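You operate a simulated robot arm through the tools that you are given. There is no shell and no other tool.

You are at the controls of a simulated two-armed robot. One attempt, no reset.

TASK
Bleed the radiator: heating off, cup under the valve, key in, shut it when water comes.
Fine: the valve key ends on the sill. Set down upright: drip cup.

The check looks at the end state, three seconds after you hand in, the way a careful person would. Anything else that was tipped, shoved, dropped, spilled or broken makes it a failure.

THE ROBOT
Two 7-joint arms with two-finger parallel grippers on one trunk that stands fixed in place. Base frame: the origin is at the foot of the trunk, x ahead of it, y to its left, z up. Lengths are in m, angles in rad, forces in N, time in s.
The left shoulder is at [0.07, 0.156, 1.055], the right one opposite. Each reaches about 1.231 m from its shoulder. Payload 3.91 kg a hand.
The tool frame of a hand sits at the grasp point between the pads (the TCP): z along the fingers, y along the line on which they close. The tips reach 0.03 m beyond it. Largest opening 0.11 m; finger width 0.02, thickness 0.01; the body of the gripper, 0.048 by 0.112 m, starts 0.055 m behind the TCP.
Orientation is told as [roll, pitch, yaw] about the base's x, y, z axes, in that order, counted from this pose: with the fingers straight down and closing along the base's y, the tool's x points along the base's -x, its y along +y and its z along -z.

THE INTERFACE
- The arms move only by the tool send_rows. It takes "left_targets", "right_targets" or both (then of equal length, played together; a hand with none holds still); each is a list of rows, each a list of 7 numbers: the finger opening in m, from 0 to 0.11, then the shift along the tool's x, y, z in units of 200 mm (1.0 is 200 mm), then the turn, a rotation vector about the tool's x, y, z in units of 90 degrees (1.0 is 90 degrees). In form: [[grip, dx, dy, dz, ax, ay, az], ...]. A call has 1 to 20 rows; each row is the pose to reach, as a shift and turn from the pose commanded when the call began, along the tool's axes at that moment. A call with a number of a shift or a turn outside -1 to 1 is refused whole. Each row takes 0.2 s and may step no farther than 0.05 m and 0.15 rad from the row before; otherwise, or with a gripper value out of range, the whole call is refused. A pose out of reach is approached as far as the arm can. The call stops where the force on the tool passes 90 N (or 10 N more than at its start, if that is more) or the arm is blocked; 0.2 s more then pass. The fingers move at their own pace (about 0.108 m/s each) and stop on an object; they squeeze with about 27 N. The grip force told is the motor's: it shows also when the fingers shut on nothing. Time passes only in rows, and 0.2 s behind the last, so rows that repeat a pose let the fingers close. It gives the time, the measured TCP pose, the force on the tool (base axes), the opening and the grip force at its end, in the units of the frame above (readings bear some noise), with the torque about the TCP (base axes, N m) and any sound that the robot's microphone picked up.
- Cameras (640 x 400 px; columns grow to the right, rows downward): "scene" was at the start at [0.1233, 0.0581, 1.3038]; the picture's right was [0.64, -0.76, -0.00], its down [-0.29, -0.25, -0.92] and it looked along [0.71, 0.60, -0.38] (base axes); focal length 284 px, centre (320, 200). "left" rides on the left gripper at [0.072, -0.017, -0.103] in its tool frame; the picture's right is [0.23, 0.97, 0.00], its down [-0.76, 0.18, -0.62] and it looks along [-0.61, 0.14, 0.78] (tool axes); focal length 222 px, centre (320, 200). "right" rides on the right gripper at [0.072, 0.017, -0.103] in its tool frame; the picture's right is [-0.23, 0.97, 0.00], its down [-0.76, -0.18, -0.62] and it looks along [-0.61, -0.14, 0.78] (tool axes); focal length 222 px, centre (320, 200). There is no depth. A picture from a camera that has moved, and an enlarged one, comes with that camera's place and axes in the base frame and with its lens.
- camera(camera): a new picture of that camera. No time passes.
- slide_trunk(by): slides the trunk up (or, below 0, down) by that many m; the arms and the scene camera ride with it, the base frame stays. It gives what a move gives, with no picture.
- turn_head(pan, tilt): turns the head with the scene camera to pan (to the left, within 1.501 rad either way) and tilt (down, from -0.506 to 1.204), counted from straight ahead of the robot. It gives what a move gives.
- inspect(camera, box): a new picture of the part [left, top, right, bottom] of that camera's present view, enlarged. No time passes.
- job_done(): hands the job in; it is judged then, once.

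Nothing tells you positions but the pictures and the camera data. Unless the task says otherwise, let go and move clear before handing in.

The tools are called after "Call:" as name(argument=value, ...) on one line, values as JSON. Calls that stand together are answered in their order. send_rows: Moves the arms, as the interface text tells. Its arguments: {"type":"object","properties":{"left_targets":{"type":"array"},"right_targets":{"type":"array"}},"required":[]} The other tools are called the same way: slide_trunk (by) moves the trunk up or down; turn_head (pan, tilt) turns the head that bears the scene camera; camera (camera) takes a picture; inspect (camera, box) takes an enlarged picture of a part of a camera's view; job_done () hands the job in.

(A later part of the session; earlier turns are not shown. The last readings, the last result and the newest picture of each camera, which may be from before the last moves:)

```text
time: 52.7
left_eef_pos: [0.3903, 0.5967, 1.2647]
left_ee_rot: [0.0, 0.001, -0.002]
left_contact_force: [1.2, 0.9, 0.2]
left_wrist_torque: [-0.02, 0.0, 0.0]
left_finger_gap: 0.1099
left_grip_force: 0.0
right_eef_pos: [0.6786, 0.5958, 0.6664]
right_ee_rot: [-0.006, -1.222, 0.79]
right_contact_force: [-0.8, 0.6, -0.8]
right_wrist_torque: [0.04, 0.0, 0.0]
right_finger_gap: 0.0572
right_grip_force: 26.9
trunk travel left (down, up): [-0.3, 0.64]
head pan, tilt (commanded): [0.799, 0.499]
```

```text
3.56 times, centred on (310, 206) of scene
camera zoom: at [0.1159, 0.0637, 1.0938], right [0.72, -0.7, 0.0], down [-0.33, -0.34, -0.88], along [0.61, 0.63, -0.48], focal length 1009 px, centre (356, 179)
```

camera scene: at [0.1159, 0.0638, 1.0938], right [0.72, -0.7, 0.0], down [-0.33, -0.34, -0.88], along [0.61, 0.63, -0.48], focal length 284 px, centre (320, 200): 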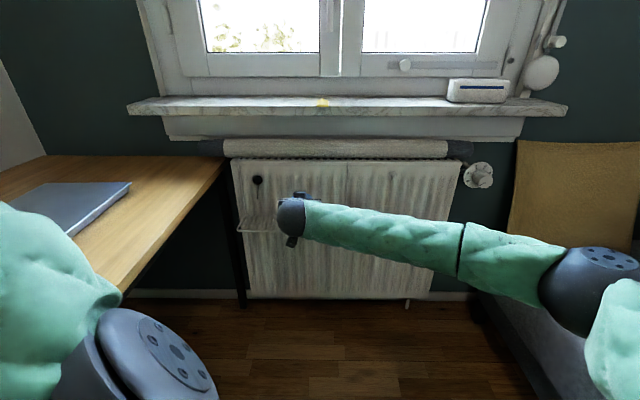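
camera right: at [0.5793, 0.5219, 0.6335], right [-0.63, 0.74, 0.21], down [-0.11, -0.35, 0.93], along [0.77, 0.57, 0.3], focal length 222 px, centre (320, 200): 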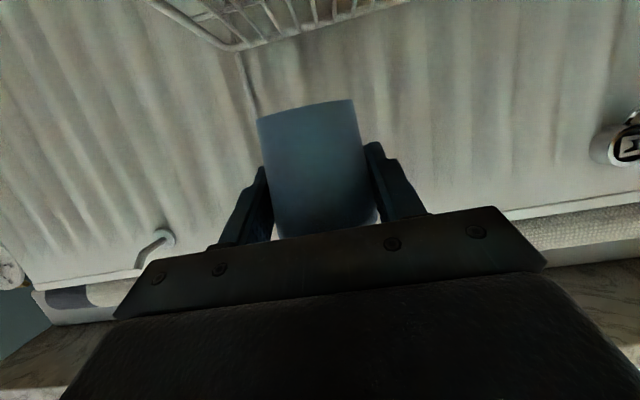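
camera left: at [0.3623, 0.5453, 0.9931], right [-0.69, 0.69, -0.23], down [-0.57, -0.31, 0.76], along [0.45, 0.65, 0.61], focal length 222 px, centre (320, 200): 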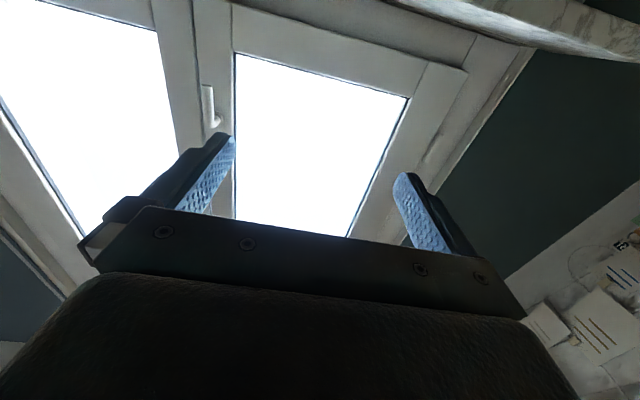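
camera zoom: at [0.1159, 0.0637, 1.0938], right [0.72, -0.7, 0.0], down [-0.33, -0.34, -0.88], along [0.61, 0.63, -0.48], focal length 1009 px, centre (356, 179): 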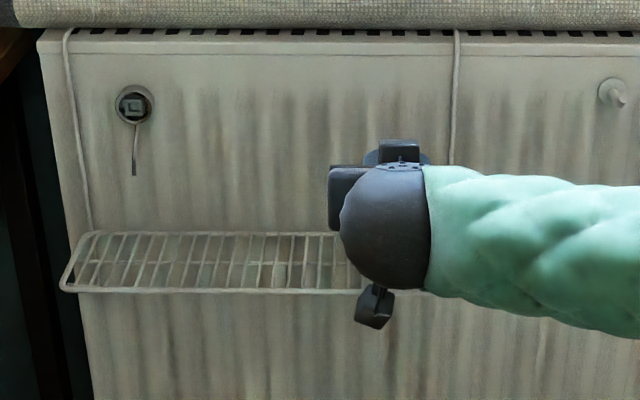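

This spot is reachable. I'll move forward over the rack and lower to about 2 cm above it.

Call:
send_rows(right_targets=[[0.04, -0.026, 0, 0.07, 0, 0, 0], [0.04, -0.05, 0, 0.15, 0, 0, 0], [0.04, -0.077, 0, 0.2115, 0, 0, 0], [0.04, 0.025, 0, 0.249, 0, 0, 0], [0.04, 0.13, 0, 0.2865, 0, 0, 0]])

Call:
camera(camera="right")

Call:
inspect(camera="scene", box=[220, 150, 400, 262])

```text
time: 53.9
left_eef_pos: [0.3906, 0.5977, 1.2636]
left_ee_rot: [0.0, 0.001, -0.002]
left_contact_force: [-0.2, 0.4, 0.0]
left_wrist_torque: [0.03, 0.0, 0.03]
left_finger_gap: 0.1101
left_grip_force: 0.0
right_eef_pos: [0.7104, 0.621, 0.6257]
right_ee_rot: [-0.003, -1.218, 0.79]
right_contact_force: [0.3, 0.0, -1.5]
right_wrist_torque: [0.0, -0.02, 0.02]
right_finger_gap: 0.0571
right_grip_force: 27.2
right hand out of reach, approached as far as the arm can: row 5
trunk travel left (down, up): [-0.3, 0.64]
head pan, tilt (commanded): [0.799, 0.499]
```

```text
taken
camera right: at [0.611, 0.5466, 0.5939], right [-0.63, 0.74, 0.21], down [-0.1, -0.35, 0.93], along [0.77, 0.57, 0.3], focal length 222 px, centre (320, 200)
```

right: 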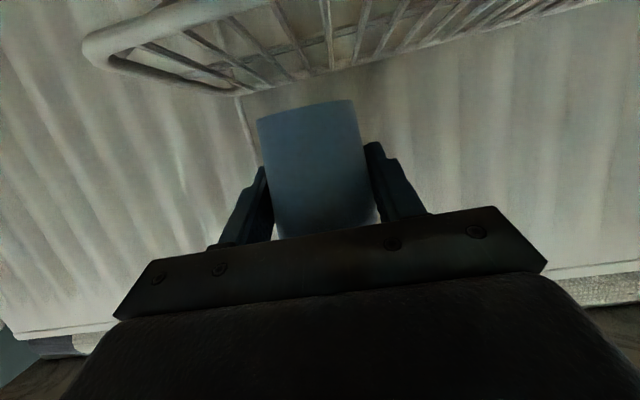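

```text
3.56 times, centred on (310, 206) of scene
camera zoom: at [0.1157, 0.0638, 1.0938], right [0.72, -0.7, 0.0], down [-0.33, -0.34, -0.88], along [0.61, 0.63, -0.48], focal length 1009 px, centre (356, 179)
```

zoom: 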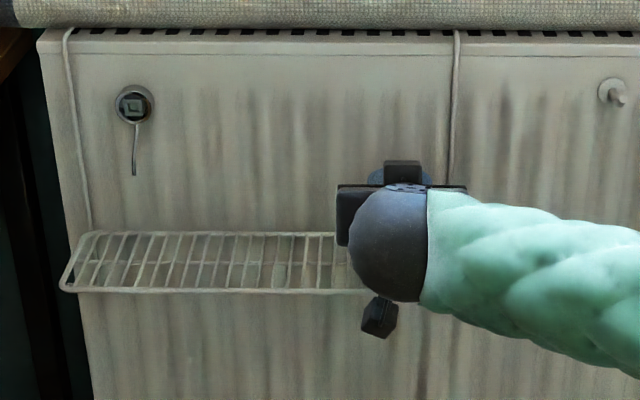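

The arm's own limit is close, but lowering the trunk carries the hand straight down without changing the arm's posture. I'll lower in small increments and watch the force.

Call:
slide_trunk(by=-0.018)

Call:
inspect(camera="scene", box=[290, 180, 370, 240])

Call:
camera(camera="right")

```text
time: 54.6
left_eef_pos: [0.3895, 0.5969, 1.2477]
left_ee_rot: [-0.001, 0.0, -0.001]
left_contact_force: [0.0, -0.1, 0.2]
left_wrist_torque: [-0.01, -0.03, 0.01]
left_finger_gap: 0.1099
left_grip_force: 0.1
right_eef_pos: [0.7101, 0.6209, 0.6092]
right_ee_rot: [-0.003, -1.219, 0.792]
right_contact_force: [0.9, 0.0, -0.6]
right_wrist_torque: [-0.01, 0.0, -0.02]
right_finger_gap: 0.0571
right_grip_force: 26.6
trunk travel left (down, up): [-0.282, 0.658]
head pan, tilt (commanded): [0.799, 0.499]
```

```text
6.67 times, centred on (330, 210) of scene
camera zoom: at [0.1154, 0.0634, 1.076], right [0.72, -0.7, 0.0], down [-0.33, -0.34, -0.88], along [0.61, 0.63, -0.48], focal length 1892 px, centre (253, 133)
```

zoom: 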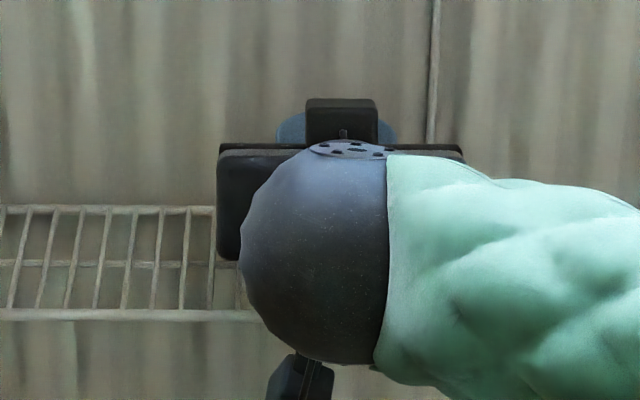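

```text
taken
camera right: at [0.6109, 0.5464, 0.5766], right [-0.63, 0.74, 0.21], down [-0.1, -0.35, 0.93], along [0.77, 0.57, 0.3], focal length 222 px, centre (320, 200)
```

right: 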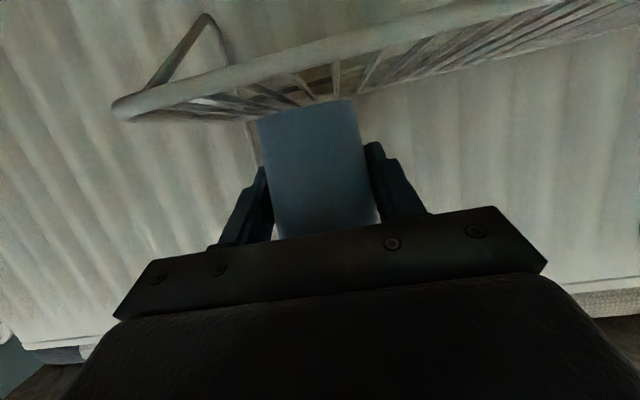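

The cup's base looks a few millimetres above the wires. I'll lower in small steps and check the force.

Call:
slide_trunk(by=-0.003)

Call:
slide_trunk(by=-0.002)

Call:
camera(camera="right")

```text
time: 55.1
left_eef_pos: [0.3902, 0.5977, 1.2436]
left_ee_rot: [-0.001, 0.0, -0.003]
left_contact_force: [0.6, -0.9, -0.2]
left_wrist_torque: [0.02, -0.03, -0.03]
left_finger_gap: 0.11
left_grip_force: 0.0
right_eef_pos: [0.7096, 0.621, 0.6061]
right_ee_rot: [-0.004, -1.218, 0.79]
right_contact_force: [0.5, -0.1, -0.3]
right_wrist_torque: [-0.02, -0.03, 0.0]
right_finger_gap: 0.0569
right_grip_force: 26.7
trunk travel left (down, up): [-0.279, 0.661]
head pan, tilt (commanded): [0.799, 0.499]
```

```text
time: 55.6
left_eef_pos: [0.3903, 0.5975, 1.2408]
left_ee_rot: [0.0, -0.001, -0.003]
left_contact_force: [-0.1, 0.4, 0.0]
left_wrist_torque: [-0.01, 0.01, -0.03]
left_finger_gap: 0.1097
left_grip_force: 0.1
right_eef_pos: [0.7094, 0.6217, 0.6041]
right_ee_rot: [-0.005, -1.218, 0.79]
right_contact_force: [0.7, 0.2, -1.2]
right_wrist_torque: [0.01, 0.0, 0.0]
right_finger_gap: 0.0573
right_grip_force: 27.0
trunk travel left (down, up): [-0.277, 0.663]
head pan, tilt (commanded): [0.799, 0.499]
```

```text
taken
camera right: at [0.611, 0.5466, 0.5711], right [-0.63, 0.74, 0.21], down [-0.1, -0.35, 0.93], along [0.77, 0.57, 0.3], focal length 222 px, centre (320, 200)
```

right: 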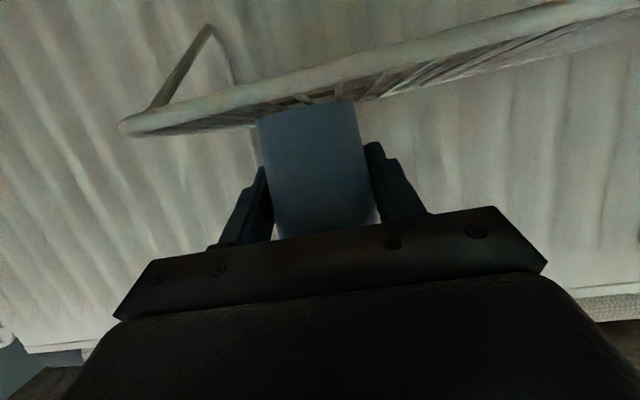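

No contact yet. I'll keep going in small steps.

Call:
slide_trunk(by=-0.002)

Call:
slide_trunk(by=-0.002)

Call:
inspect(camera="right", box=[220, 50, 420, 170])

```text
time: 56.1
left_eef_pos: [0.3899, 0.5962, 1.2391]
left_ee_rot: [0.001, 0.0, -0.002]
left_contact_force: [-0.5, -0.3, 1.5]
left_wrist_torque: [-0.01, 0.03, 0.04]
left_finger_gap: 0.1101
left_grip_force: 0.1
right_eef_pos: [0.7098, 0.6201, 0.603]
right_ee_rot: [-0.005, -1.221, 0.789]
right_contact_force: [1.2, 2.6, 7.3]
right_wrist_torque: [-0.03, -0.21, 0.06]
right_finger_gap: 0.0571
right_grip_force: 27.2
trunk travel left (down, up): [-0.275, 0.665]
head pan, tilt (commanded): [0.799, 0.499]
```

```text
time: 56.6
left_eef_pos: [0.3893, 0.5962, 1.2384]
left_ee_rot: [-0.001, 0.001, -0.002]
left_contact_force: [-0.8, 0.2, 1.1]
left_wrist_torque: [0.0, -0.01, 0.0]
left_finger_gap: 0.1102
left_grip_force: 0.0
right_eef_pos: [0.7091, 0.6209, 0.6023]
right_ee_rot: [-0.005, -1.221, 0.791]
right_contact_force: [-1.1, 1.8, 15.6]
right_wrist_torque: [0.06, -0.08, -0.06]
right_finger_gap: 0.057
right_grip_force: 27.1
trunk travel left (down, up): [-0.273, 0.667]
head pan, tilt (commanded): [0.799, 0.499]
```

```text
3.20 times, centred on (320, 110) of right
camera zoom: at [0.6103, 0.5466, 0.5689], right [-0.64, 0.74, 0.21], down [-0.1, -0.35, 0.93], along [0.77, 0.57, 0.3], focal length 711 px, centre (320, 488)
```

zoom: 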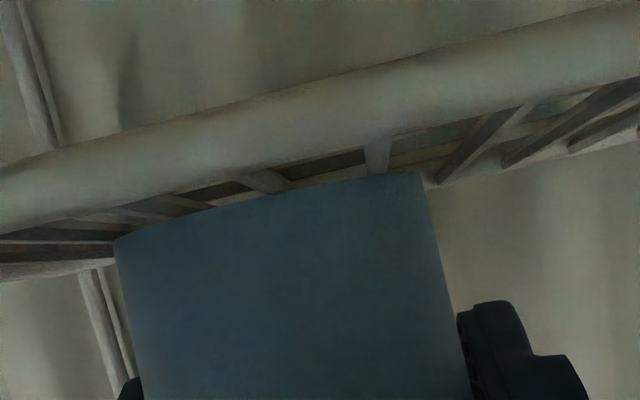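

Contact came at hand z≈0.603, so the rack surface is near z=0.559. I'll ease off 2 mm, release the cup, and back straight out.

Call:
slide_trunk(by=0.0025)

Call:
send_rows(right_targets=[[0.065, 0, 0, 0, 0, 0, 0], [0.078, 0, 0, 0, 0, 0, 0], [0.078, 0, 0, 0, 0, 0, 0]])

Call:
camera(camera="right")

```text
time: 57.2
left_eef_pos: [0.3887, 0.598, 1.2398]
left_ee_rot: [0.0, 0.001, -0.002]
left_contact_force: [0.5, 0.1, 0.7]
left_wrist_torque: [-0.03, 0.02, 0.01]
left_finger_gap: 0.1098
left_grip_force: 0.1
right_eef_pos: [0.7095, 0.6212, 0.6018]
right_ee_rot: [-0.003, -1.218, 0.79]
right_contact_force: [-1.3, 0.8, 5.2]
right_wrist_torque: [0.02, -0.05, 0.01]
right_finger_gap: 0.0569
right_grip_force: 27.4
trunk travel left (down, up): [-0.275, 0.665]
head pan, tilt (commanded): [0.799, 0.499]
```

```text
time: 58.0
left_eef_pos: [0.3912, 0.5978, 1.2387]
left_ee_rot: [-0.001, 0.0, -0.002]
left_contact_force: [0.7, -0.2, -0.3]
left_wrist_torque: [-0.04, -0.01, 0.01]
left_finger_gap: 0.1099
left_grip_force: 0.1
right_eef_pos: [0.7101, 0.6209, 0.6012]
right_ee_rot: [-0.005, -1.219, 0.791]
right_contact_force: [-0.4, -0.7, -0.1]
right_wrist_torque: [-0.01, -0.03, 0.01]
right_finger_gap: 0.0779
right_grip_force: 0.1
trunk travel left (down, up): [-0.275, 0.665]
head pan, tilt (commanded): [0.799, 0.499]
```

```text
taken
camera right: at [0.611, 0.5465, 0.5695], right [-0.63, 0.74, 0.21], down [-0.1, -0.35, 0.93], along [0.77, 0.57, 0.3], focal length 222 px, centre (320, 200)
```

right: 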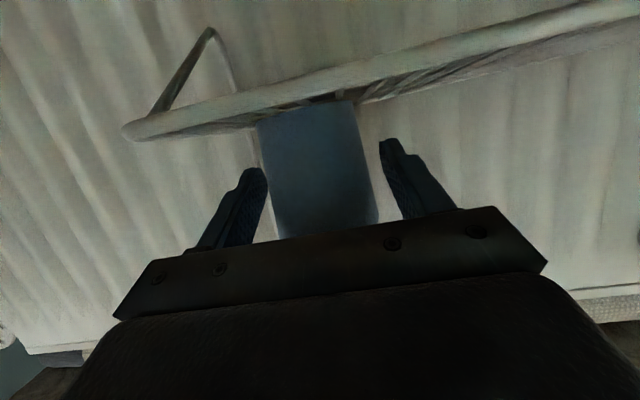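

The cup is released and standing. I'll back out straight, then check it.

Call:
send_rows(right_targets=[[0.078, 0.034, 0, -0.094, 0, 0, 0], [0.078, 0.068, 0, -0.188, 0, 0, 0], [0.078, 0.12, 0, -0.33, 0, 0, 0], [0.078, 0.17, 0, -0.47, 0, 0, 0], [0.078, 0.222, 0, -0.611, 0, 0, 0]])

Call:
camera(camera="right")

Call:
camera(camera="scene")

```text
time: 59.2
left_eef_pos: [0.39, 0.5978, 1.2402]
left_ee_rot: [0.0, -0.001, -0.001]
left_contact_force: [1.2, -0.5, 0.1]
left_wrist_torque: [0.0, -0.01, -0.02]
left_finger_gap: 0.11
left_grip_force: 0.0
right_eef_pos: [0.6184, 0.5283, 0.6019]
right_ee_rot: [-0.003, -1.219, 0.789]
right_contact_force: [-0.6, -1.0, -0.3]
right_wrist_torque: [0.03, 0.01, 0.01]
right_finger_gap: 0.0784
right_grip_force: 0.2
trunk travel left (down, up): [-0.275, 0.665]
head pan, tilt (commanded): [0.799, 0.499]
```

```text
taken
camera right: at [0.5196, 0.4539, 0.5698], right [-0.63, 0.74, 0.21], down [-0.1, -0.35, 0.93], along [0.77, 0.57, 0.3], focal length 222 px, centre (320, 200)
```

right: 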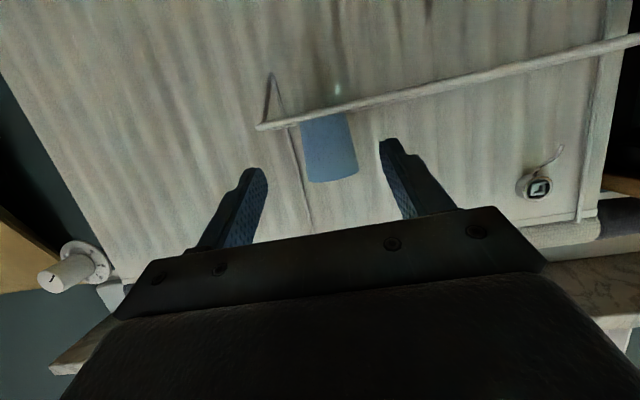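

```text
taken
camera scene: at [0.1154, 0.0636, 1.0693], right [0.72, -0.7, 0.0], down [-0.33, -0.34, -0.88], along [0.61, 0.63, -0.48], focal length 284 px, centre (320, 200)
```

scene: 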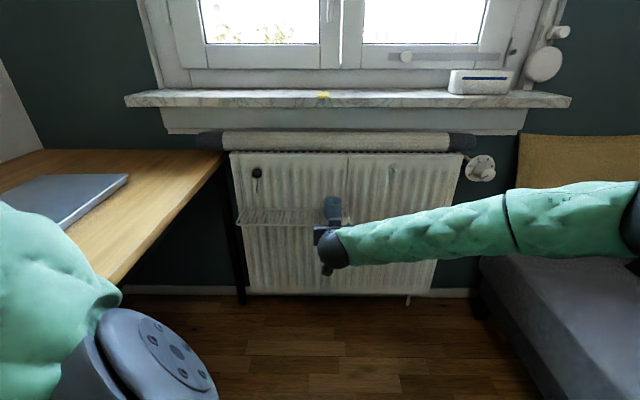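

The cup stands upright on the rack. I'll back off a bit and flip the wrist by 180° in free space, with the camera ending on top.

Call:
send_rows(right_targets=[[0.09, -0.05, 0, -0.05, 0, 0, 0.09], [0.09, -0.1, 0, -0.1, 0, 0, 0.18], [0.09, -0.15, 0, -0.15, 0, 0, 0.27], [0.09, -0.2, 0, -0.2, 0, 0, 0.36], [0.09, -0.25, 0, -0.25, 0, 0, 0.45], [0.09, -0.3, 0, -0.3, 0, 0, 0.54], [0.09, -0.3, 0, -0.3, 0, 0, 0.63], [0.09, -0.3, 0, -0.3, 0, 0, 0.72], [0.09, -0.3, 0, -0.3, 0, 0, 0.81], [0.09, -0.3, 0, -0.3, 0, 0, 0.9], [0.09, -0.3, 0, -0.3, 0, 0, 0.99]])

Call:
camera(camera="scene")

```text
time: 61.6
left_eef_pos: [0.3907, 0.5982, 1.2399]
left_ee_rot: [0.001, -0.002, -0.001]
left_contact_force: [0.3, -0.1, 0.2]
left_wrist_torque: [0.01, -0.02, -0.03]
left_finger_gap: 0.1101
left_grip_force: 0.0
right_eef_pos: [0.5927, 0.5033, 0.6791]
right_ee_rot: [1.219, -0.014, -0.777]
right_contact_force: [-0.4, 0.5, 0.0]
right_wrist_torque: [-0.01, 0.0, 0.0]
right_finger_gap: 0.0899
right_grip_force: 0.1
trunk travel left (down, up): [-0.275, 0.665]
head pan, tilt (commanded): [0.799, 0.499]
```

```text
taken
camera scene: at [0.1157, 0.0637, 1.0693], right [0.72, -0.7, 0.0], down [-0.33, -0.34, -0.88], along [0.61, 0.63, -0.48], focal length 284 px, centre (320, 200)
```

scene: 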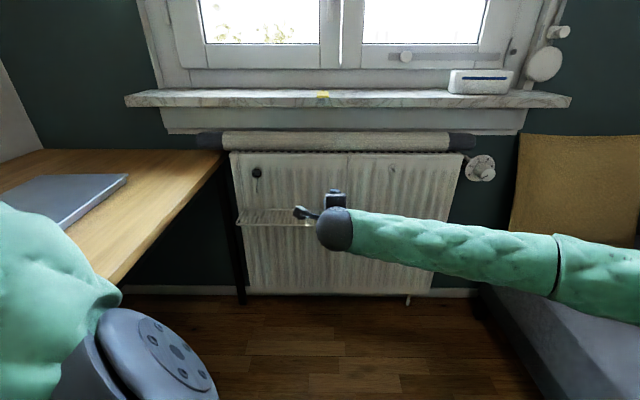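

Halfway flipped. I'll continue the flip.

Call:
send_rows(right_targets=[[0.09, 0, 0, 0, 0, 0, 0.09], [0.09, 0, 0, 0, 0, 0, 0.18], [0.09, 0, 0, 0, 0, 0, 0.27], [0.09, 0, 0, 0, 0, 0, 0.36], [0.09, 0, 0, 0, 0, 0, 0.45], [0.09, 0, 0, 0, 0, 0, 0.54], [0.09, 0, 0, 0, 0, 0, 0.63], [0.09, 0, 0, 0, 0, 0, 0.72], [0.09, 0, 0, 0, 0, 0, 0.81], [0.09, 0, 0, 0, 0, 0, 0.9], [0.09, 0, 0, 0, 0, 0, 0.99]])

Call:
camera(camera="right")

Call:
camera(camera="scene")

```text
time: 64.0
left_eef_pos: [0.3885, 0.5973, 1.2393]
left_ee_rot: [-0.001, 0.0, -0.002]
left_contact_force: [-0.5, -0.1, 0.2]
left_wrist_torque: [-0.03, 0.0, -0.02]
left_finger_gap: 0.11
left_grip_force: 0.1
right_eef_pos: [0.5922, 0.5047, 0.6792]
right_ee_rot: [0.082, 1.217, -2.269]
right_contact_force: [-0.8, -0.2, 0.1]
right_wrist_torque: [0.0, 0.0, 0.01]
right_finger_gap: 0.0902
right_grip_force: 0.1
trunk travel left (down, up): [-0.275, 0.665]
head pan, tilt (commanded): [0.799, 0.499]
```

```text
taken
camera right: at [0.5514, 0.4426, 0.7841], right [0.65, -0.74, -0.19], down [-0.71, -0.49, -0.5], along [0.28, 0.46, -0.84], focal length 222 px, centre (320, 200)
```

right: 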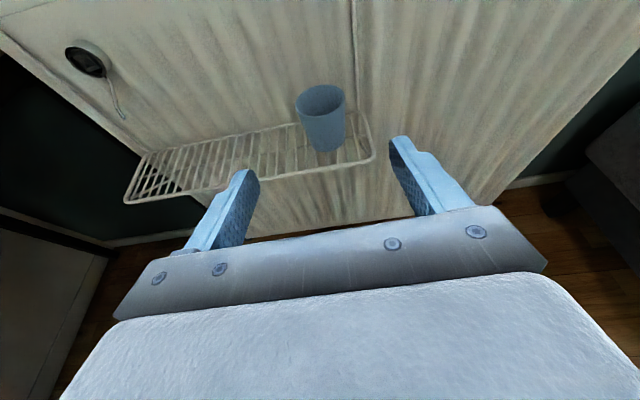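

```text
taken
camera scene: at [0.1157, 0.0637, 1.0693], right [0.72, -0.7, 0.0], down [-0.33, -0.34, -0.88], along [0.61, 0.63, -0.48], focal length 284 px, centre (320, 200)
```

scene: 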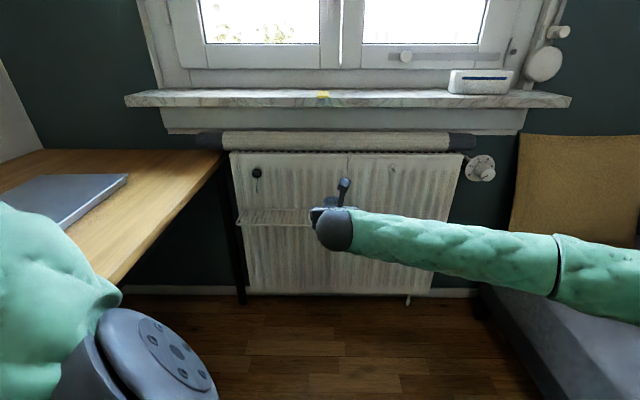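

The flipped camera gives an excellent view of cup, rack and valve. I'll measure the cup and valve from here.

Call:
inspect(camera="right", box=[260, 60, 400, 180])

Call:
inspect(camera="right", box=[40, 20, 160, 140])

```text
3.33 times, centred on (330, 120) of right
camera zoom: at [0.5514, 0.4426, 0.7841], right [0.65, -0.74, -0.19], down [-0.71, -0.49, -0.5], along [0.28, 0.46, -0.84], focal length 740 px, centre (287, 467)
```

zoom: 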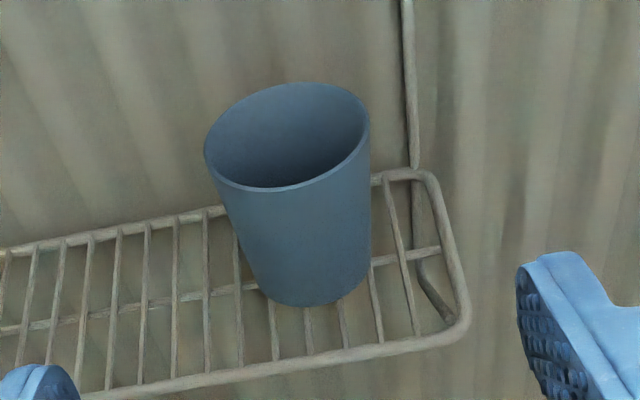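

```text
3.33 times, centred on (100, 80) of right
camera zoom: at [0.5514, 0.4426, 0.7841], right [0.65, -0.74, -0.19], down [-0.71, -0.49, -0.5], along [0.28, 0.46, -0.84], focal length 740 px, centre (1053, 600)
```

zoom: 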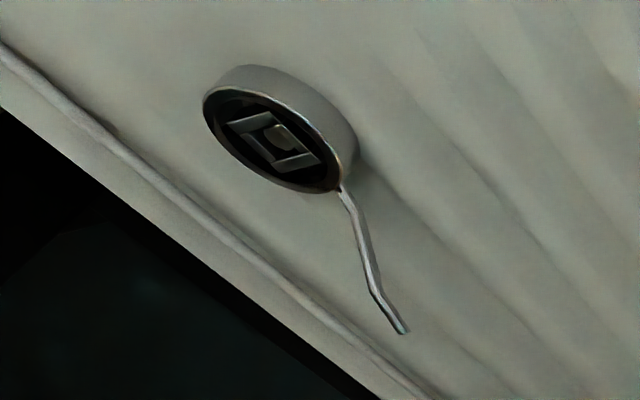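

The cup stands at s≈0.063, d≈0.937 and the valve is near s≈-0.183, z≈0.702. I'll lower to grasp height, approach partway and check centring.

Call:
send_rows(right_targets=[[0.085, -0.08, 0, 0.137, 0, 0, 0.01], [0.085, -0.163, 0, 0.273, 0, 0, 0.02], [0.085, -0.2445, 0, 0.4095, 0, 0, 0.02]])

Call:
camera(camera="right")

```text
time: 64.8
left_eef_pos: [0.3909, 0.5988, 1.2393]
left_ee_rot: [-0.002, 0.002, -0.004]
left_contact_force: [-0.4, -0.3, -0.1]
left_wrist_torque: [0.01, -0.02, 0.05]
left_finger_gap: 0.1101
left_grip_force: 0.0
right_eef_pos: [0.6368, 0.5434, 0.6033]
right_ee_rot: [0.001, 1.219, -2.353]
right_contact_force: [0.1, 0.0, -0.2]
right_wrist_torque: [0.03, 0.05, -0.02]
right_finger_gap: 0.0848
right_grip_force: 0.0
trunk travel left (down, up): [-0.275, 0.665]
head pan, tilt (commanded): [0.799, 0.499]
```

```text
taken
camera right: at [0.5981, 0.4806, 0.7067], right [0.63, -0.74, -0.21], down [-0.72, -0.48, -0.5], along [0.27, 0.47, -0.84], focal length 222 px, centre (320, 200)
```

right: 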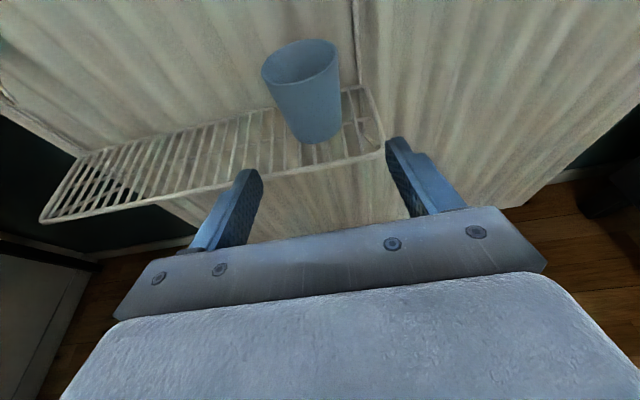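

Centred within 3 mm. I'll advance horizontally to the cup and close.

Call:
send_rows(right_targets=[[0.085, 0.044, -0.013, 0.12, 0, 0, 0], [0.085, 0.0885, -0.013, 0.24, 0, 0, 0], [0.085, 0.133, -0.013, 0.36, 0, 0, 0], [0.085, 0.177, -0.013, 0.481, 0, 0, 0]])

Call:
camera(camera="right")

```text
time: 65.8
left_eef_pos: [0.391, 0.5973, 1.2393]
left_ee_rot: [-0.001, -0.001, -0.003]
left_contact_force: [0.2, -0.4, -0.4]
left_wrist_torque: [-0.01, 0.0, -0.03]
left_finger_gap: 0.1097
left_grip_force: 0.1
right_eef_pos: [0.7081, 0.6205, 0.6032]
right_ee_rot: [0.003, 1.218, -2.352]
right_contact_force: [-0.4, 0.5, 0.0]
right_wrist_torque: [0.01, 0.0, 0.02]
right_finger_gap: 0.0852
right_grip_force: 0.2
trunk travel left (down, up): [-0.275, 0.665]
head pan, tilt (commanded): [0.799, 0.499]
```

```text
taken
camera right: at [0.6687, 0.5571, 0.7076], right [0.63, -0.74, -0.21], down [-0.72, -0.48, -0.5], along [0.27, 0.47, -0.84], focal length 222 px, centre (320, 200)
```

right: 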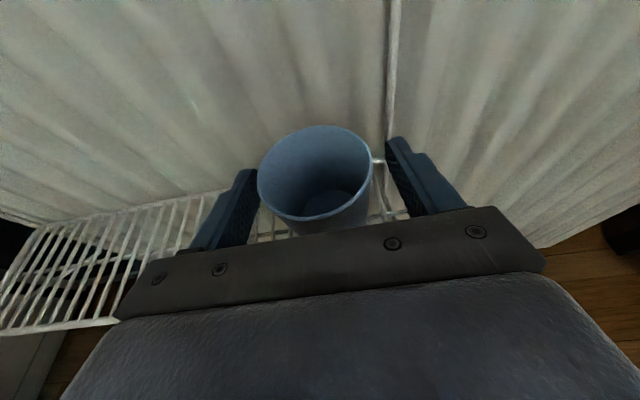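

Fingers straddle the cup. I'll close on it and lift about 6 mm.

Call:
send_rows(right_targets=[[0.04, 0, 0, 0, 0, 0, 0], [0.04, 0, 0, 0, 0, 0, 0], [0.04, 0, 0, 0, 0, 0, 0], [0.04, 0.014, 0, -0.005, 0, 0, 0], [0.04, 0.028, 0, -0.01, 0, 0, 0]])

Call:
camera(camera="right")

```text
time: 67.0
left_eef_pos: [0.3904, 0.5972, 1.2397]
left_ee_rot: [0.001, 0.001, -0.002]
left_contact_force: [0.6, -0.1, 0.8]
left_wrist_torque: [-0.01, -0.02, 0.03]
left_finger_gap: 0.11
left_grip_force: 0.1
right_eef_pos: [0.7071, 0.6202, 0.6105]
right_ee_rot: [0.003, 1.219, -2.351]
right_contact_force: [-0.1, -0.4, -0.8]
right_wrist_torque: [0.0, 0.01, -0.01]
right_finger_gap: 0.0574
right_grip_force: 26.7
trunk travel left (down, up): [-0.275, 0.665]
head pan, tilt (commanded): [0.799, 0.499]
```

```text
taken
camera right: at [0.6677, 0.557, 0.7148], right [0.63, -0.74, -0.21], down [-0.72, -0.48, -0.5], along [0.27, 0.47, -0.84], focal length 222 px, centre (320, 200)
```

right: 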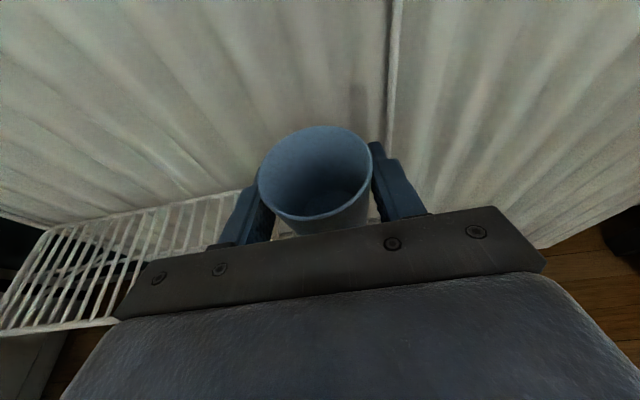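

The cup is lifted 7 mm. I'll carry it left along the rack, watching for wrist limits.

Call:
send_rows(right_targets=[[0.04, 0, -0.175, 0, 0, 0, 0], [0.04, 0, -0.35, 0, 0, 0, 0], [0.04, 0, -0.525, 0, 0, 0, 0], [0.04, 0, -0.7, 0, 0, 0, 0]])

Call:
camera(camera="right")

Call:
camera(camera="scene")

```text
time: 68.0
left_eef_pos: [0.3901, 0.5977, 1.2389]
left_ee_rot: [0.0, 0.0, -0.002]
left_contact_force: [-0.2, 0.7, 0.3]
left_wrist_torque: [0.01, 0.02, 0.01]
left_finger_gap: 0.1098
left_grip_force: 0.1
right_eef_pos: [0.6534, 0.6246, 0.6224]
right_ee_rot: [0.001, 1.214, -2.352]
right_contact_force: [-0.5, 0.4, -0.9]
right_wrist_torque: [0.03, -0.03, 0.0]
right_finger_gap: 0.0572
right_grip_force: 27.1
right hand out of reach, approached as far as the arm can: row 1, 2, 3, 4
trunk travel left (down, up): [-0.275, 0.665]
head pan, tilt (commanded): [0.799, 0.499]
```

```text
taken
camera right: at [0.6137, 0.5627, 0.7271], right [0.63, -0.74, -0.21], down [-0.72, -0.48, -0.5], along [0.27, 0.47, -0.84], focal length 222 px, centre (320, 200)
```

right: 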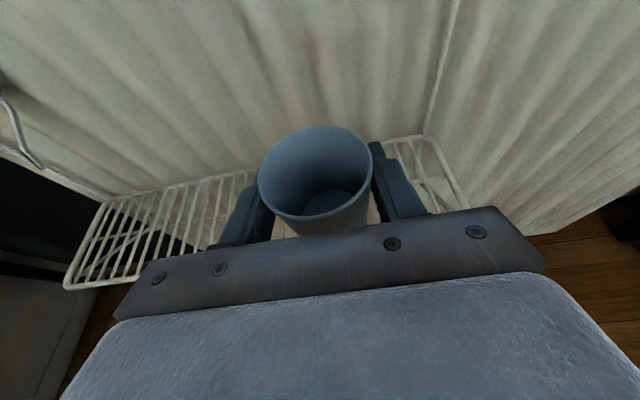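

```text
taken
camera scene: at [0.1159, 0.0638, 1.0693], right [0.72, -0.7, 0.0], down [-0.33, -0.34, -0.88], along [0.61, 0.63, -0.48], focal length 284 px, centre (320, 200)
```

scene: 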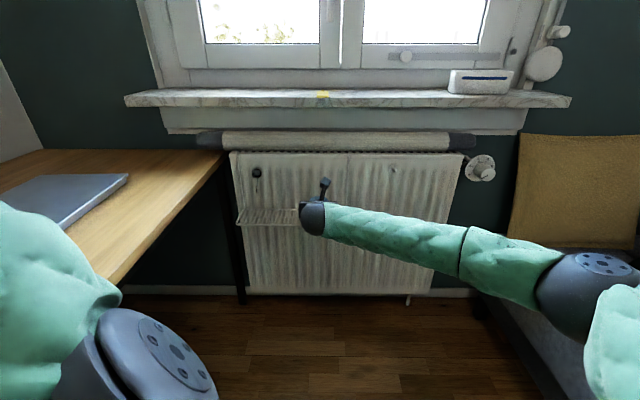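

The right arm can't get further left because its elbow looks stuck at a shoulder limit, so the left arm must do the final cup placement and the key. I'll set the cup back on the rack where the right arm can reach, around s≈0.06, for a hand-over.

Call:
send_rows(right_targets=[[0.04, 0.008, 0.105, 0.093, 0, 0, 0], [0.04, 0.016, 0.21, 0.186, 0, 0, 0], [0.04, 0.016, 0.21, 0.186, 0, 0, 0]])

Call:
camera(camera="right")

```text
time: 68.8
left_eef_pos: [0.3895, 0.598, 1.2394]
left_ee_rot: [0.0, 0.002, -0.002]
left_contact_force: [-0.2, 0.7, 0.0]
left_wrist_torque: [0.0, 0.03, -0.03]
left_finger_gap: 0.11
left_grip_force: 0.1
right_eef_pos: [0.7089, 0.6229, 0.6152]
right_ee_rot: [0.003, 1.218, -2.353]
right_contact_force: [-0.7, 0.2, -1.2]
right_wrist_torque: [0.0, 0.01, 0.0]
right_finger_gap: 0.0573
right_grip_force: 27.0
trunk travel left (down, up): [-0.275, 0.665]
head pan, tilt (commanded): [0.799, 0.499]
```

```text
taken
camera right: at [0.6686, 0.5603, 0.7188], right [0.64, -0.74, -0.21], down [-0.72, -0.48, -0.5], along [0.27, 0.47, -0.84], focal length 222 px, centre (320, 200)
```

right: 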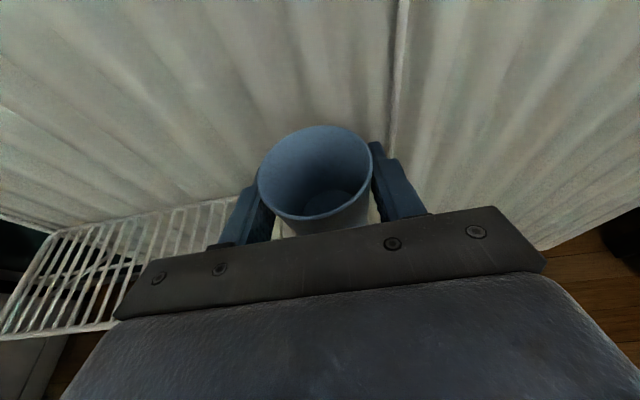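

Back over the rack at s≈0.061, d≈0.942. I'll lower 11 mm, check contact, and release.

Call:
send_rows(right_targets=[[0.04, -0.017, 0, 0.006, 0, 0, 0], [0.04, -0.034, 0, 0.0125, 0, 0, 0], [0.04, -0.0516, 0, 0.019, 0, 0, 0], [0.04, -0.0516, 0, 0.019, 0, 0, 0]])

```text
time: 69.8
left_eef_pos: [0.391, 0.597, 1.2394]
left_ee_rot: [-0.001, 0.0, -0.002]
left_contact_force: [-0.1, 0.2, -0.6]
left_wrist_torque: [-0.03, -0.01, 0.0]
left_finger_gap: 0.1098
left_grip_force: 0.1
right_eef_pos: [0.7091, 0.6219, 0.6039]
right_ee_rot: [0.005, 1.218, -2.351]
right_contact_force: [-0.4, -0.1, -1.3]
right_wrist_torque: [-0.03, 0.03, -0.01]
right_finger_gap: 0.0572
right_grip_force: 26.4
trunk travel left (down, up): [-0.275, 0.665]
head pan, tilt (commanded): [0.799, 0.499]
```

Within a millimetre of the rack. I'll lower one more millimetre, release, and back out.

Call:
send_rows(right_targets=[[0.04, -0.005, 0, 0.002, 0, 0, 0], [0.065, -0.005, 0, 0.002, 0, 0, 0], [0.08, -0.005, 0, 0.002, 0, 0, 0], [0.08, -0.005, 0, 0.002, 0, 0, 0], [0.08, -0.04, 0, -0.092, 0, 0, 0], [0.08, -0.075, 0, -0.186, 0, 0, 0], [0.08, -0.127, 0, -0.327, 0, 0, 0], [0.08, -0.179, 0, -0.467, 0, 0, 0], [0.08, -0.231, 0, -0.608, 0, 0, 0]])

Call:
camera(camera="right")

```text
time: 71.8
left_eef_pos: [0.3907, 0.5969, 1.2401]
left_ee_rot: [0.0, -0.002, -0.003]
left_contact_force: [-0.9, -0.2, -0.6]
left_wrist_torque: [-0.02, 0.03, -0.02]
left_finger_gap: 0.1102
left_grip_force: 0.1
right_eef_pos: [0.6156, 0.5313, 0.6019]
right_ee_rot: [0.001, 1.218, -2.352]
right_contact_force: [0.2, 0.1, -0.7]
right_wrist_torque: [0.03, 0.0, 0.02]
right_finger_gap: 0.0799
right_grip_force: 0.0
trunk travel left (down, up): [-0.275, 0.665]
head pan, tilt (commanded): [0.799, 0.499]
```

```text
taken
camera right: at [0.5767, 0.469, 0.7061], right [0.63, -0.74, -0.21], down [-0.72, -0.48, -0.5], along [0.27, 0.47, -0.84], focal length 222 px, centre (320, 200)
```

right: 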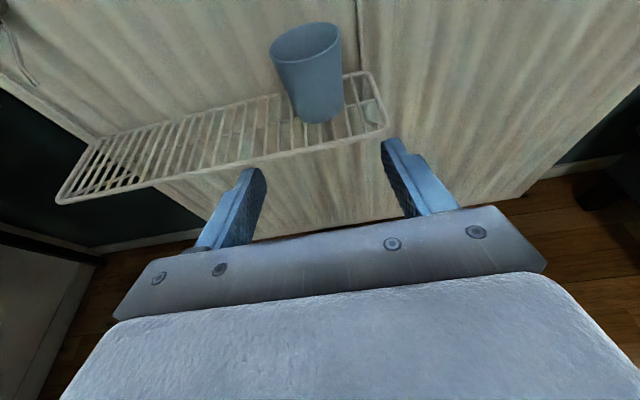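

The cup is standing on the rack. I'll move the right hand away to the right, then raise the trunk so the left forearm comes down steeply and stays clear of the desk.

Call:
send_rows(right_targets=[[0.08, 0.064, 0.167, -0.068, 0, 0, 0], [0.08, 0.127, 0.333, -0.136, 0, 0, 0], [0.08, 0.191, 0.5, -0.204, 0, 0, 0], [0.08, 0.255, 0.667, -0.272, 0, 0, 0], [0.08, 0.318, 0.833, -0.34, 0, 0, 0], [0.08, 0.382, 1.0, -0.408, 0, 0, 0]])

Call:
slide_trunk(by=0.375)

Call:
camera(camera="scene")

Call:
camera(camera="right")

Call:
camera(camera="left")

```text
time: 73.2
left_eef_pos: [0.3895, 0.5974, 1.2401]
left_ee_rot: [0.0, 0.0, -0.001]
left_contact_force: [0.1, 0.2, 0.7]
left_wrist_torque: [-0.01, 0.0, 0.0]
left_finger_gap: 0.1099
left_grip_force: 0.1
right_eef_pos: [0.7237, 0.3536, 0.7057]
right_ee_rot: [0.001, 1.218, -2.351]
right_contact_force: [0.7, -0.6, 1.0]
right_wrist_torque: [-0.01, 0.05, 0.0]
right_finger_gap: 0.08
right_grip_force: 0.0
trunk travel left (down, up): [-0.275, 0.665]
head pan, tilt (commanded): [0.799, 0.499]
```

```text
time: 76.8
left_eef_pos: [0.3891, 0.5976, 1.6146]
left_ee_rot: [0.0, 0.0, -0.002]
left_contact_force: [0.5, 0.4, -0.1]
left_wrist_torque: [-0.02, 0.01, 0.02]
left_finger_gap: 0.11
left_grip_force: 0.0
right_eef_pos: [0.723, 0.3549, 1.0781]
right_ee_rot: [0.003, 1.218, -2.353]
right_contact_force: [-0.2, 0.6, -0.1]
right_wrist_torque: [0.0, 0.01, 0.01]
right_finger_gap: 0.08
right_grip_force: 0.0
trunk travel left (down, up): [-0.65, 0.29]
head pan, tilt (commanded): [0.799, 0.499]
```

```text
taken
camera scene: at [0.116, 0.0637, 1.4442], right [0.72, -0.7, 0.0], down [-0.33, -0.34, -0.88], along [0.61, 0.63, -0.48], focal length 284 px, centre (320, 200)
```

scene: 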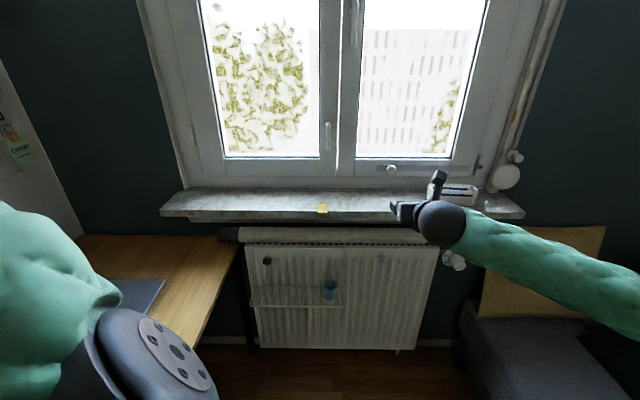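

```text
taken
camera right: at [0.6837, 0.2914, 1.1831], right [0.63, -0.74, -0.21], down [-0.72, -0.48, -0.5], along [0.27, 0.47, -0.84], focal length 222 px, centre (320, 200)
```

right: 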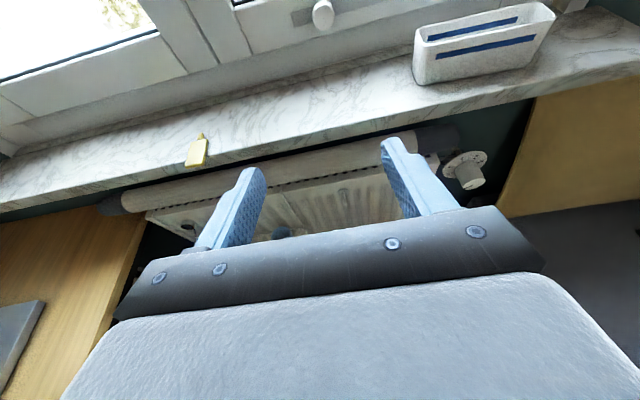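

```text
taken
camera left: at [0.3183, 0.5811, 1.7177], right [-0.23, 0.97, 0.0], down [0.76, 0.18, 0.62], along [0.61, 0.14, -0.78], focal length 222 px, centre (320, 200)
```

left: 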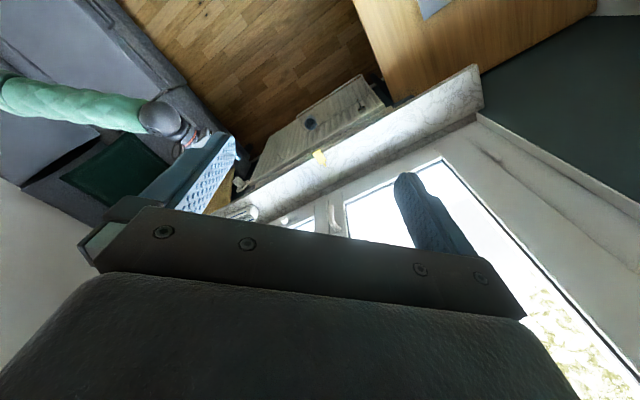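

The right camera now sees the key from the right side too. I'll zoom in on it for its exact shape and position.

Call:
inspect(camera="right", box=[165, 115, 235, 185])

Call:
inspect(camera="scene", box=[300, 190, 350, 225])

```text
5.71 times, centred on (200, 150) of right
camera zoom: at [0.6837, 0.2914, 1.1831], right [0.63, -0.74, -0.21], down [-0.72, -0.48, -0.5], along [0.27, 0.47, -0.84], focal length 1269 px, centre (1006, 486)
```

zoom: 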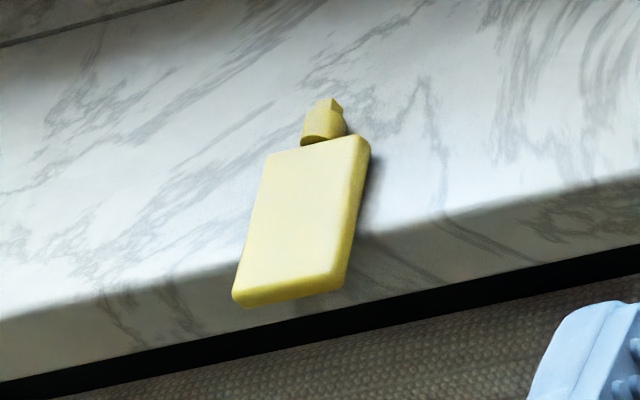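

```text
11.43 times, centred on (325, 208) of scene
camera zoom: at [0.116, 0.0637, 1.4442], right [0.72, -0.7, 0.0], down [-0.33, -0.34, -0.88], along [0.61, 0.63, -0.48], focal length 3244 px, centre (263, 114)
```

zoom: 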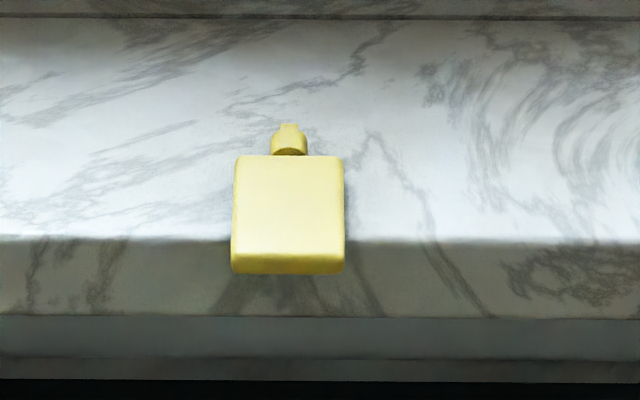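

The key is a flat 34 × 58 mm plate with a round collar and a small square tip pointing at the wall, overhanging the sill edge by about 18 mm at s≈0.033. I'll bring the left hand down toward a staging pose in front of the window.

Call:
send_rows(left_targets=[[0.11, -0.06, 0, 0.2, 0, 0, 0], [0.11, -0.12, 0, 0.4, 0, 0, 0], [0.11, -0.18, 0, 0.6, 0, 0, 0], [0.11, -0.24, 0, 0.8, 0, 0, 0], [0.11, -0.3, 0, 1.0, 0, 0, 0]])

Call:
send_rows(left_targets=[[0.11, -0.02, 0, 0.2, 0, 0, 0], [0.11, -0.04, 0, 0.4, 0, 0, 0], [0.11, -0.06, 0, 0.6, 0, 0, 0], [0.11, -0.08, 0, 0.8, 0, 0, 0], [0.11, -0.1, 0, 1.0, 0, 0, 0]])

Call:
camera(camera="scene")

Call:
camera(camera="right")

```text
time: 78.0
left_eef_pos: [0.4537, 0.5975, 1.4145]
left_ee_rot: [-0.001, 0.0, -0.003]
left_contact_force: [-1.1, 0.0, 0.2]
left_wrist_torque: [-0.01, -0.03, 0.02]
left_finger_gap: 0.1101
left_grip_force: 0.1
right_eef_pos: [0.724, 0.3545, 1.0788]
right_ee_rot: [0.004, 1.215, -2.351]
right_contact_force: [0.4, 0.1, 0.0]
right_wrist_torque: [0.02, 0.01, -0.05]
right_finger_gap: 0.08
right_grip_force: 0.1
trunk travel left (down, up): [-0.65, 0.29]
head pan, tilt (commanded): [0.799, 0.499]
```

```text
time: 79.2
left_eef_pos: [0.4721, 0.5993, 1.2141]
left_ee_rot: [0.001, 0.001, -0.001]
left_contact_force: [0.7, -0.2, -0.7]
left_wrist_torque: [0.0, 0.02, -0.04]
left_finger_gap: 0.1099
left_grip_force: 0.0
right_eef_pos: [0.7249, 0.3546, 1.0795]
right_ee_rot: [0.004, 1.218, -2.352]
right_contact_force: [0.3, -0.6, -0.7]
right_wrist_torque: [0.02, -0.02, 0.0]
right_finger_gap: 0.0799
right_grip_force: 0.0
trunk travel left (down, up): [-0.65, 0.29]
head pan, tilt (commanded): [0.799, 0.499]
```

```text
taken
camera scene: at [0.1162, 0.0639, 1.4443], right [0.72, -0.7, 0.0], down [-0.33, -0.34, -0.88], along [0.61, 0.63, -0.48], focal length 284 px, centre (320, 200)
```

scene: 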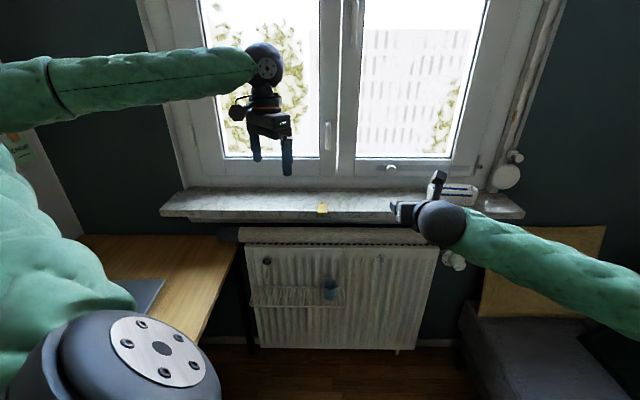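

```text
taken
camera right: at [0.684, 0.2915, 1.1831], right [0.63, -0.74, -0.21], down [-0.72, -0.48, -0.5], along [0.27, 0.47, -0.84], focal length 222 px, centre (320, 200)
```

right: 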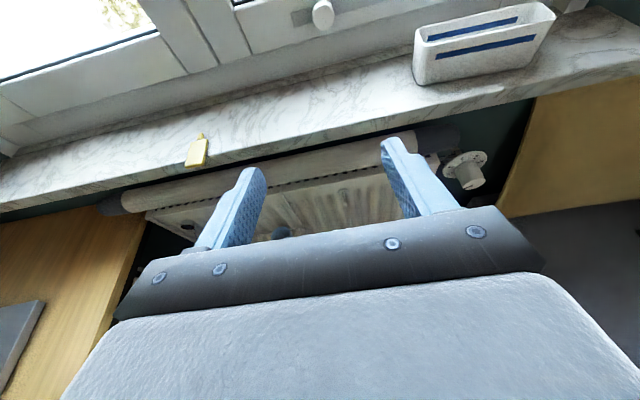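

The left hand is at s≈-0.09, d≈0.76, z≈1.21. I'll rotate it to face the wall while lowering.

Call:
send_rows(left_targets=[[0.11, 0, 0, 0.067, -0.0326, -0.0786, -0.0326], [0.11, 0, 0, 0.133, -0.0652, -0.1573, -0.0652], [0.11, 0, 0, 0.2, -0.0978, -0.2359, -0.0978], [0.11, 0, 0, 0.267, -0.1303, -0.3145, -0.1303], [0.11, 0, 0, 0.333, -0.1629, -0.3932, -0.1629], [0.11, 0, 0, 0.4, -0.1955, -0.4718, -0.1955], [0.11, 0, 0, 0.467, -0.2281, -0.5504, -0.2281], [0.11, 0, 0, 0.533, -0.2607, -0.6291, -0.2607], [0.11, 0, 0, 0.6, -0.2933, -0.7077, -0.2933], [0.11, 0, 0, 0.667, -0.3258, -0.7863, -0.3258], [0.11, 0, 0, 0.733, -0.3584, -0.865, -0.3584], [0.11, 0, 0, 0.8, -0.391, -0.9436, -0.391]])

Call:
camera(camera="scene")

Call:
camera(camera="left")

```text
time: 81.8
left_eef_pos: [0.4837, 0.6102, 1.0487]
left_ee_rot: [-2.812, -1.568, -2.686]
left_contact_force: [-1.0, 0.0, 0.5]
left_wrist_torque: [0.02, -0.02, 0.0]
left_finger_gap: 0.1098
left_grip_force: 0.1
left hand out of reach, approached as far as the arm can: row 7, 8, 9, 10, 11, 12
right_eef_pos: [0.7238, 0.3551, 1.0783]
right_ee_rot: [0.002, 1.216, -2.352]
right_contact_force: [0.0, -0.1, -1.0]
right_wrist_torque: [-0.01, 0.01, -0.04]
right_finger_gap: 0.0801
right_grip_force: 0.0
trunk travel left (down, up): [-0.65, 0.29]
head pan, tilt (commanded): [0.799, 0.499]
```

```text
taken
camera scene: at [0.1168, 0.0644, 1.4443], right [0.72, -0.7, 0.0], down [-0.33, -0.34, -0.88], along [0.61, 0.63, -0.48], focal length 284 px, centre (320, 200)
```

scene: 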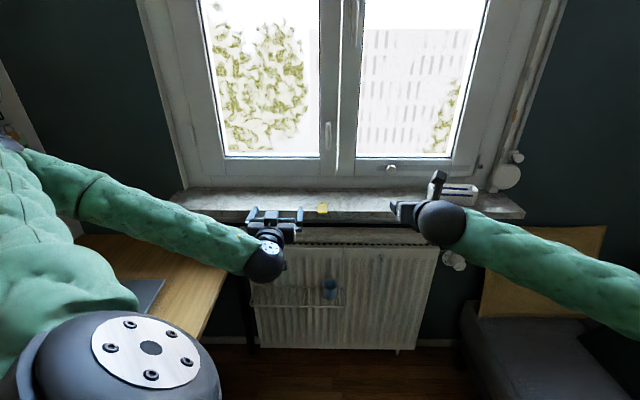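

```text
taken
camera left: at [0.4226, 0.5255, 0.9738], right [-0.69, 0.69, -0.23], down [-0.57, -0.32, 0.76], along [0.45, 0.65, 0.61], focal length 222 px, centre (320, 200)
```

left: 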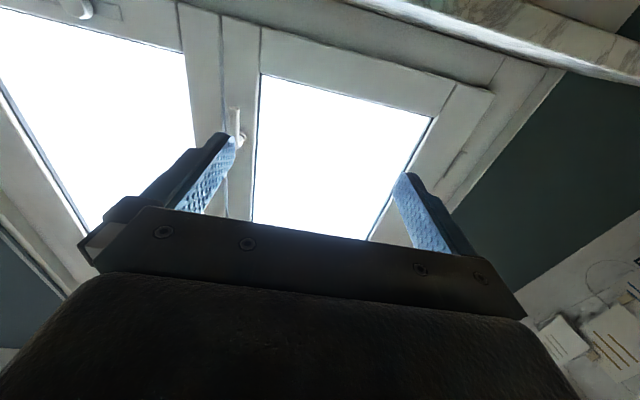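

The left hand faces the wall at s≈-0.09, d≈0.77. I'll move it a little forward and test rolling +90° so the fingers close vertically.

Call:
send_rows(left_targets=[[0.11, 0, 0, 0.1, 0, 0, 0.09], [0.11, 0, 0, 0.2, 0, 0, 0.18], [0.11, 0, 0, 0.3, 0, 0, 0.27], [0.11, 0, 0, 0.3, 0, 0, 0.36], [0.11, 0, 0, 0.3, 0, 0, 0.45], [0.11, 0, 0, 0.3, 0, 0, 0.54], [0.11, 0, 0, 0.3, 0, 0, 0.63], [0.11, 0, 0, 0.3, 0, 0, 0.72], [0.11, 0, 0, 0.3, 0, 0, 0.81], [0.11, 0, 0, 0.3, 0, 0, 0.9], [0.11, 0, 0, 0.3, 0, 0, 0.99]])

Call:
camera(camera="scene")

Call:
camera(camera="left")

```text
time: 84.2
left_eef_pos: [0.5255, 0.6503, 1.0475]
left_ee_rot: [1.57, -0.014, -0.787]
left_contact_force: [0.4, -0.3, -0.8]
left_wrist_torque: [-0.02, 0.02, -0.05]
left_finger_gap: 0.1101
left_grip_force: 0.0
right_eef_pos: [0.723, 0.3534, 1.0793]
right_ee_rot: [0.002, 1.218, -2.353]
right_contact_force: [0.5, 0.5, 1.3]
right_wrist_torque: [0.02, 0.03, 0.04]
right_finger_gap: 0.0799
right_grip_force: 0.0
trunk travel left (down, up): [-0.65, 0.29]
head pan, tilt (commanded): [0.799, 0.499]
```

```text
taken
camera scene: at [0.116, 0.0637, 1.4443], right [0.72, -0.7, 0.0], down [-0.33, -0.34, -0.88], along [0.61, 0.63, -0.48], focal length 284 px, centre (320, 200)
```

scene: 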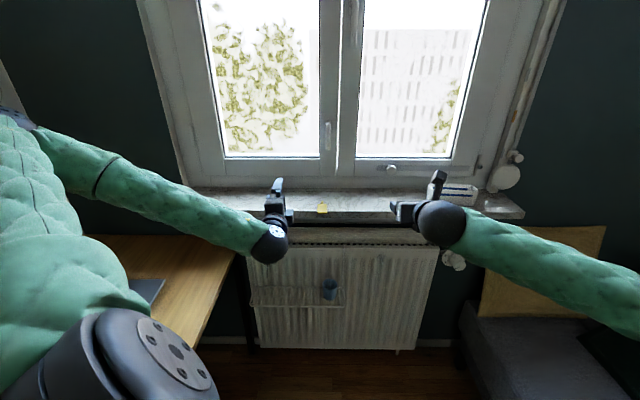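

```text
taken
camera left: at [0.4016, 0.6289, 1.029], right [-0.17, 0.17, 0.97], down [0.09, -0.98, 0.19], along [0.98, 0.12, 0.15], focal length 222 px, centre (320, 200)
```

left: 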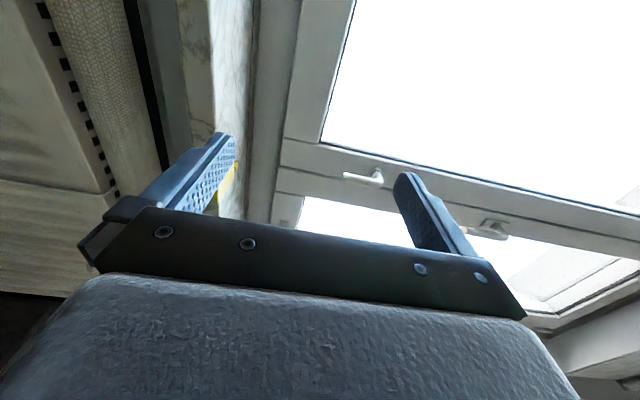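

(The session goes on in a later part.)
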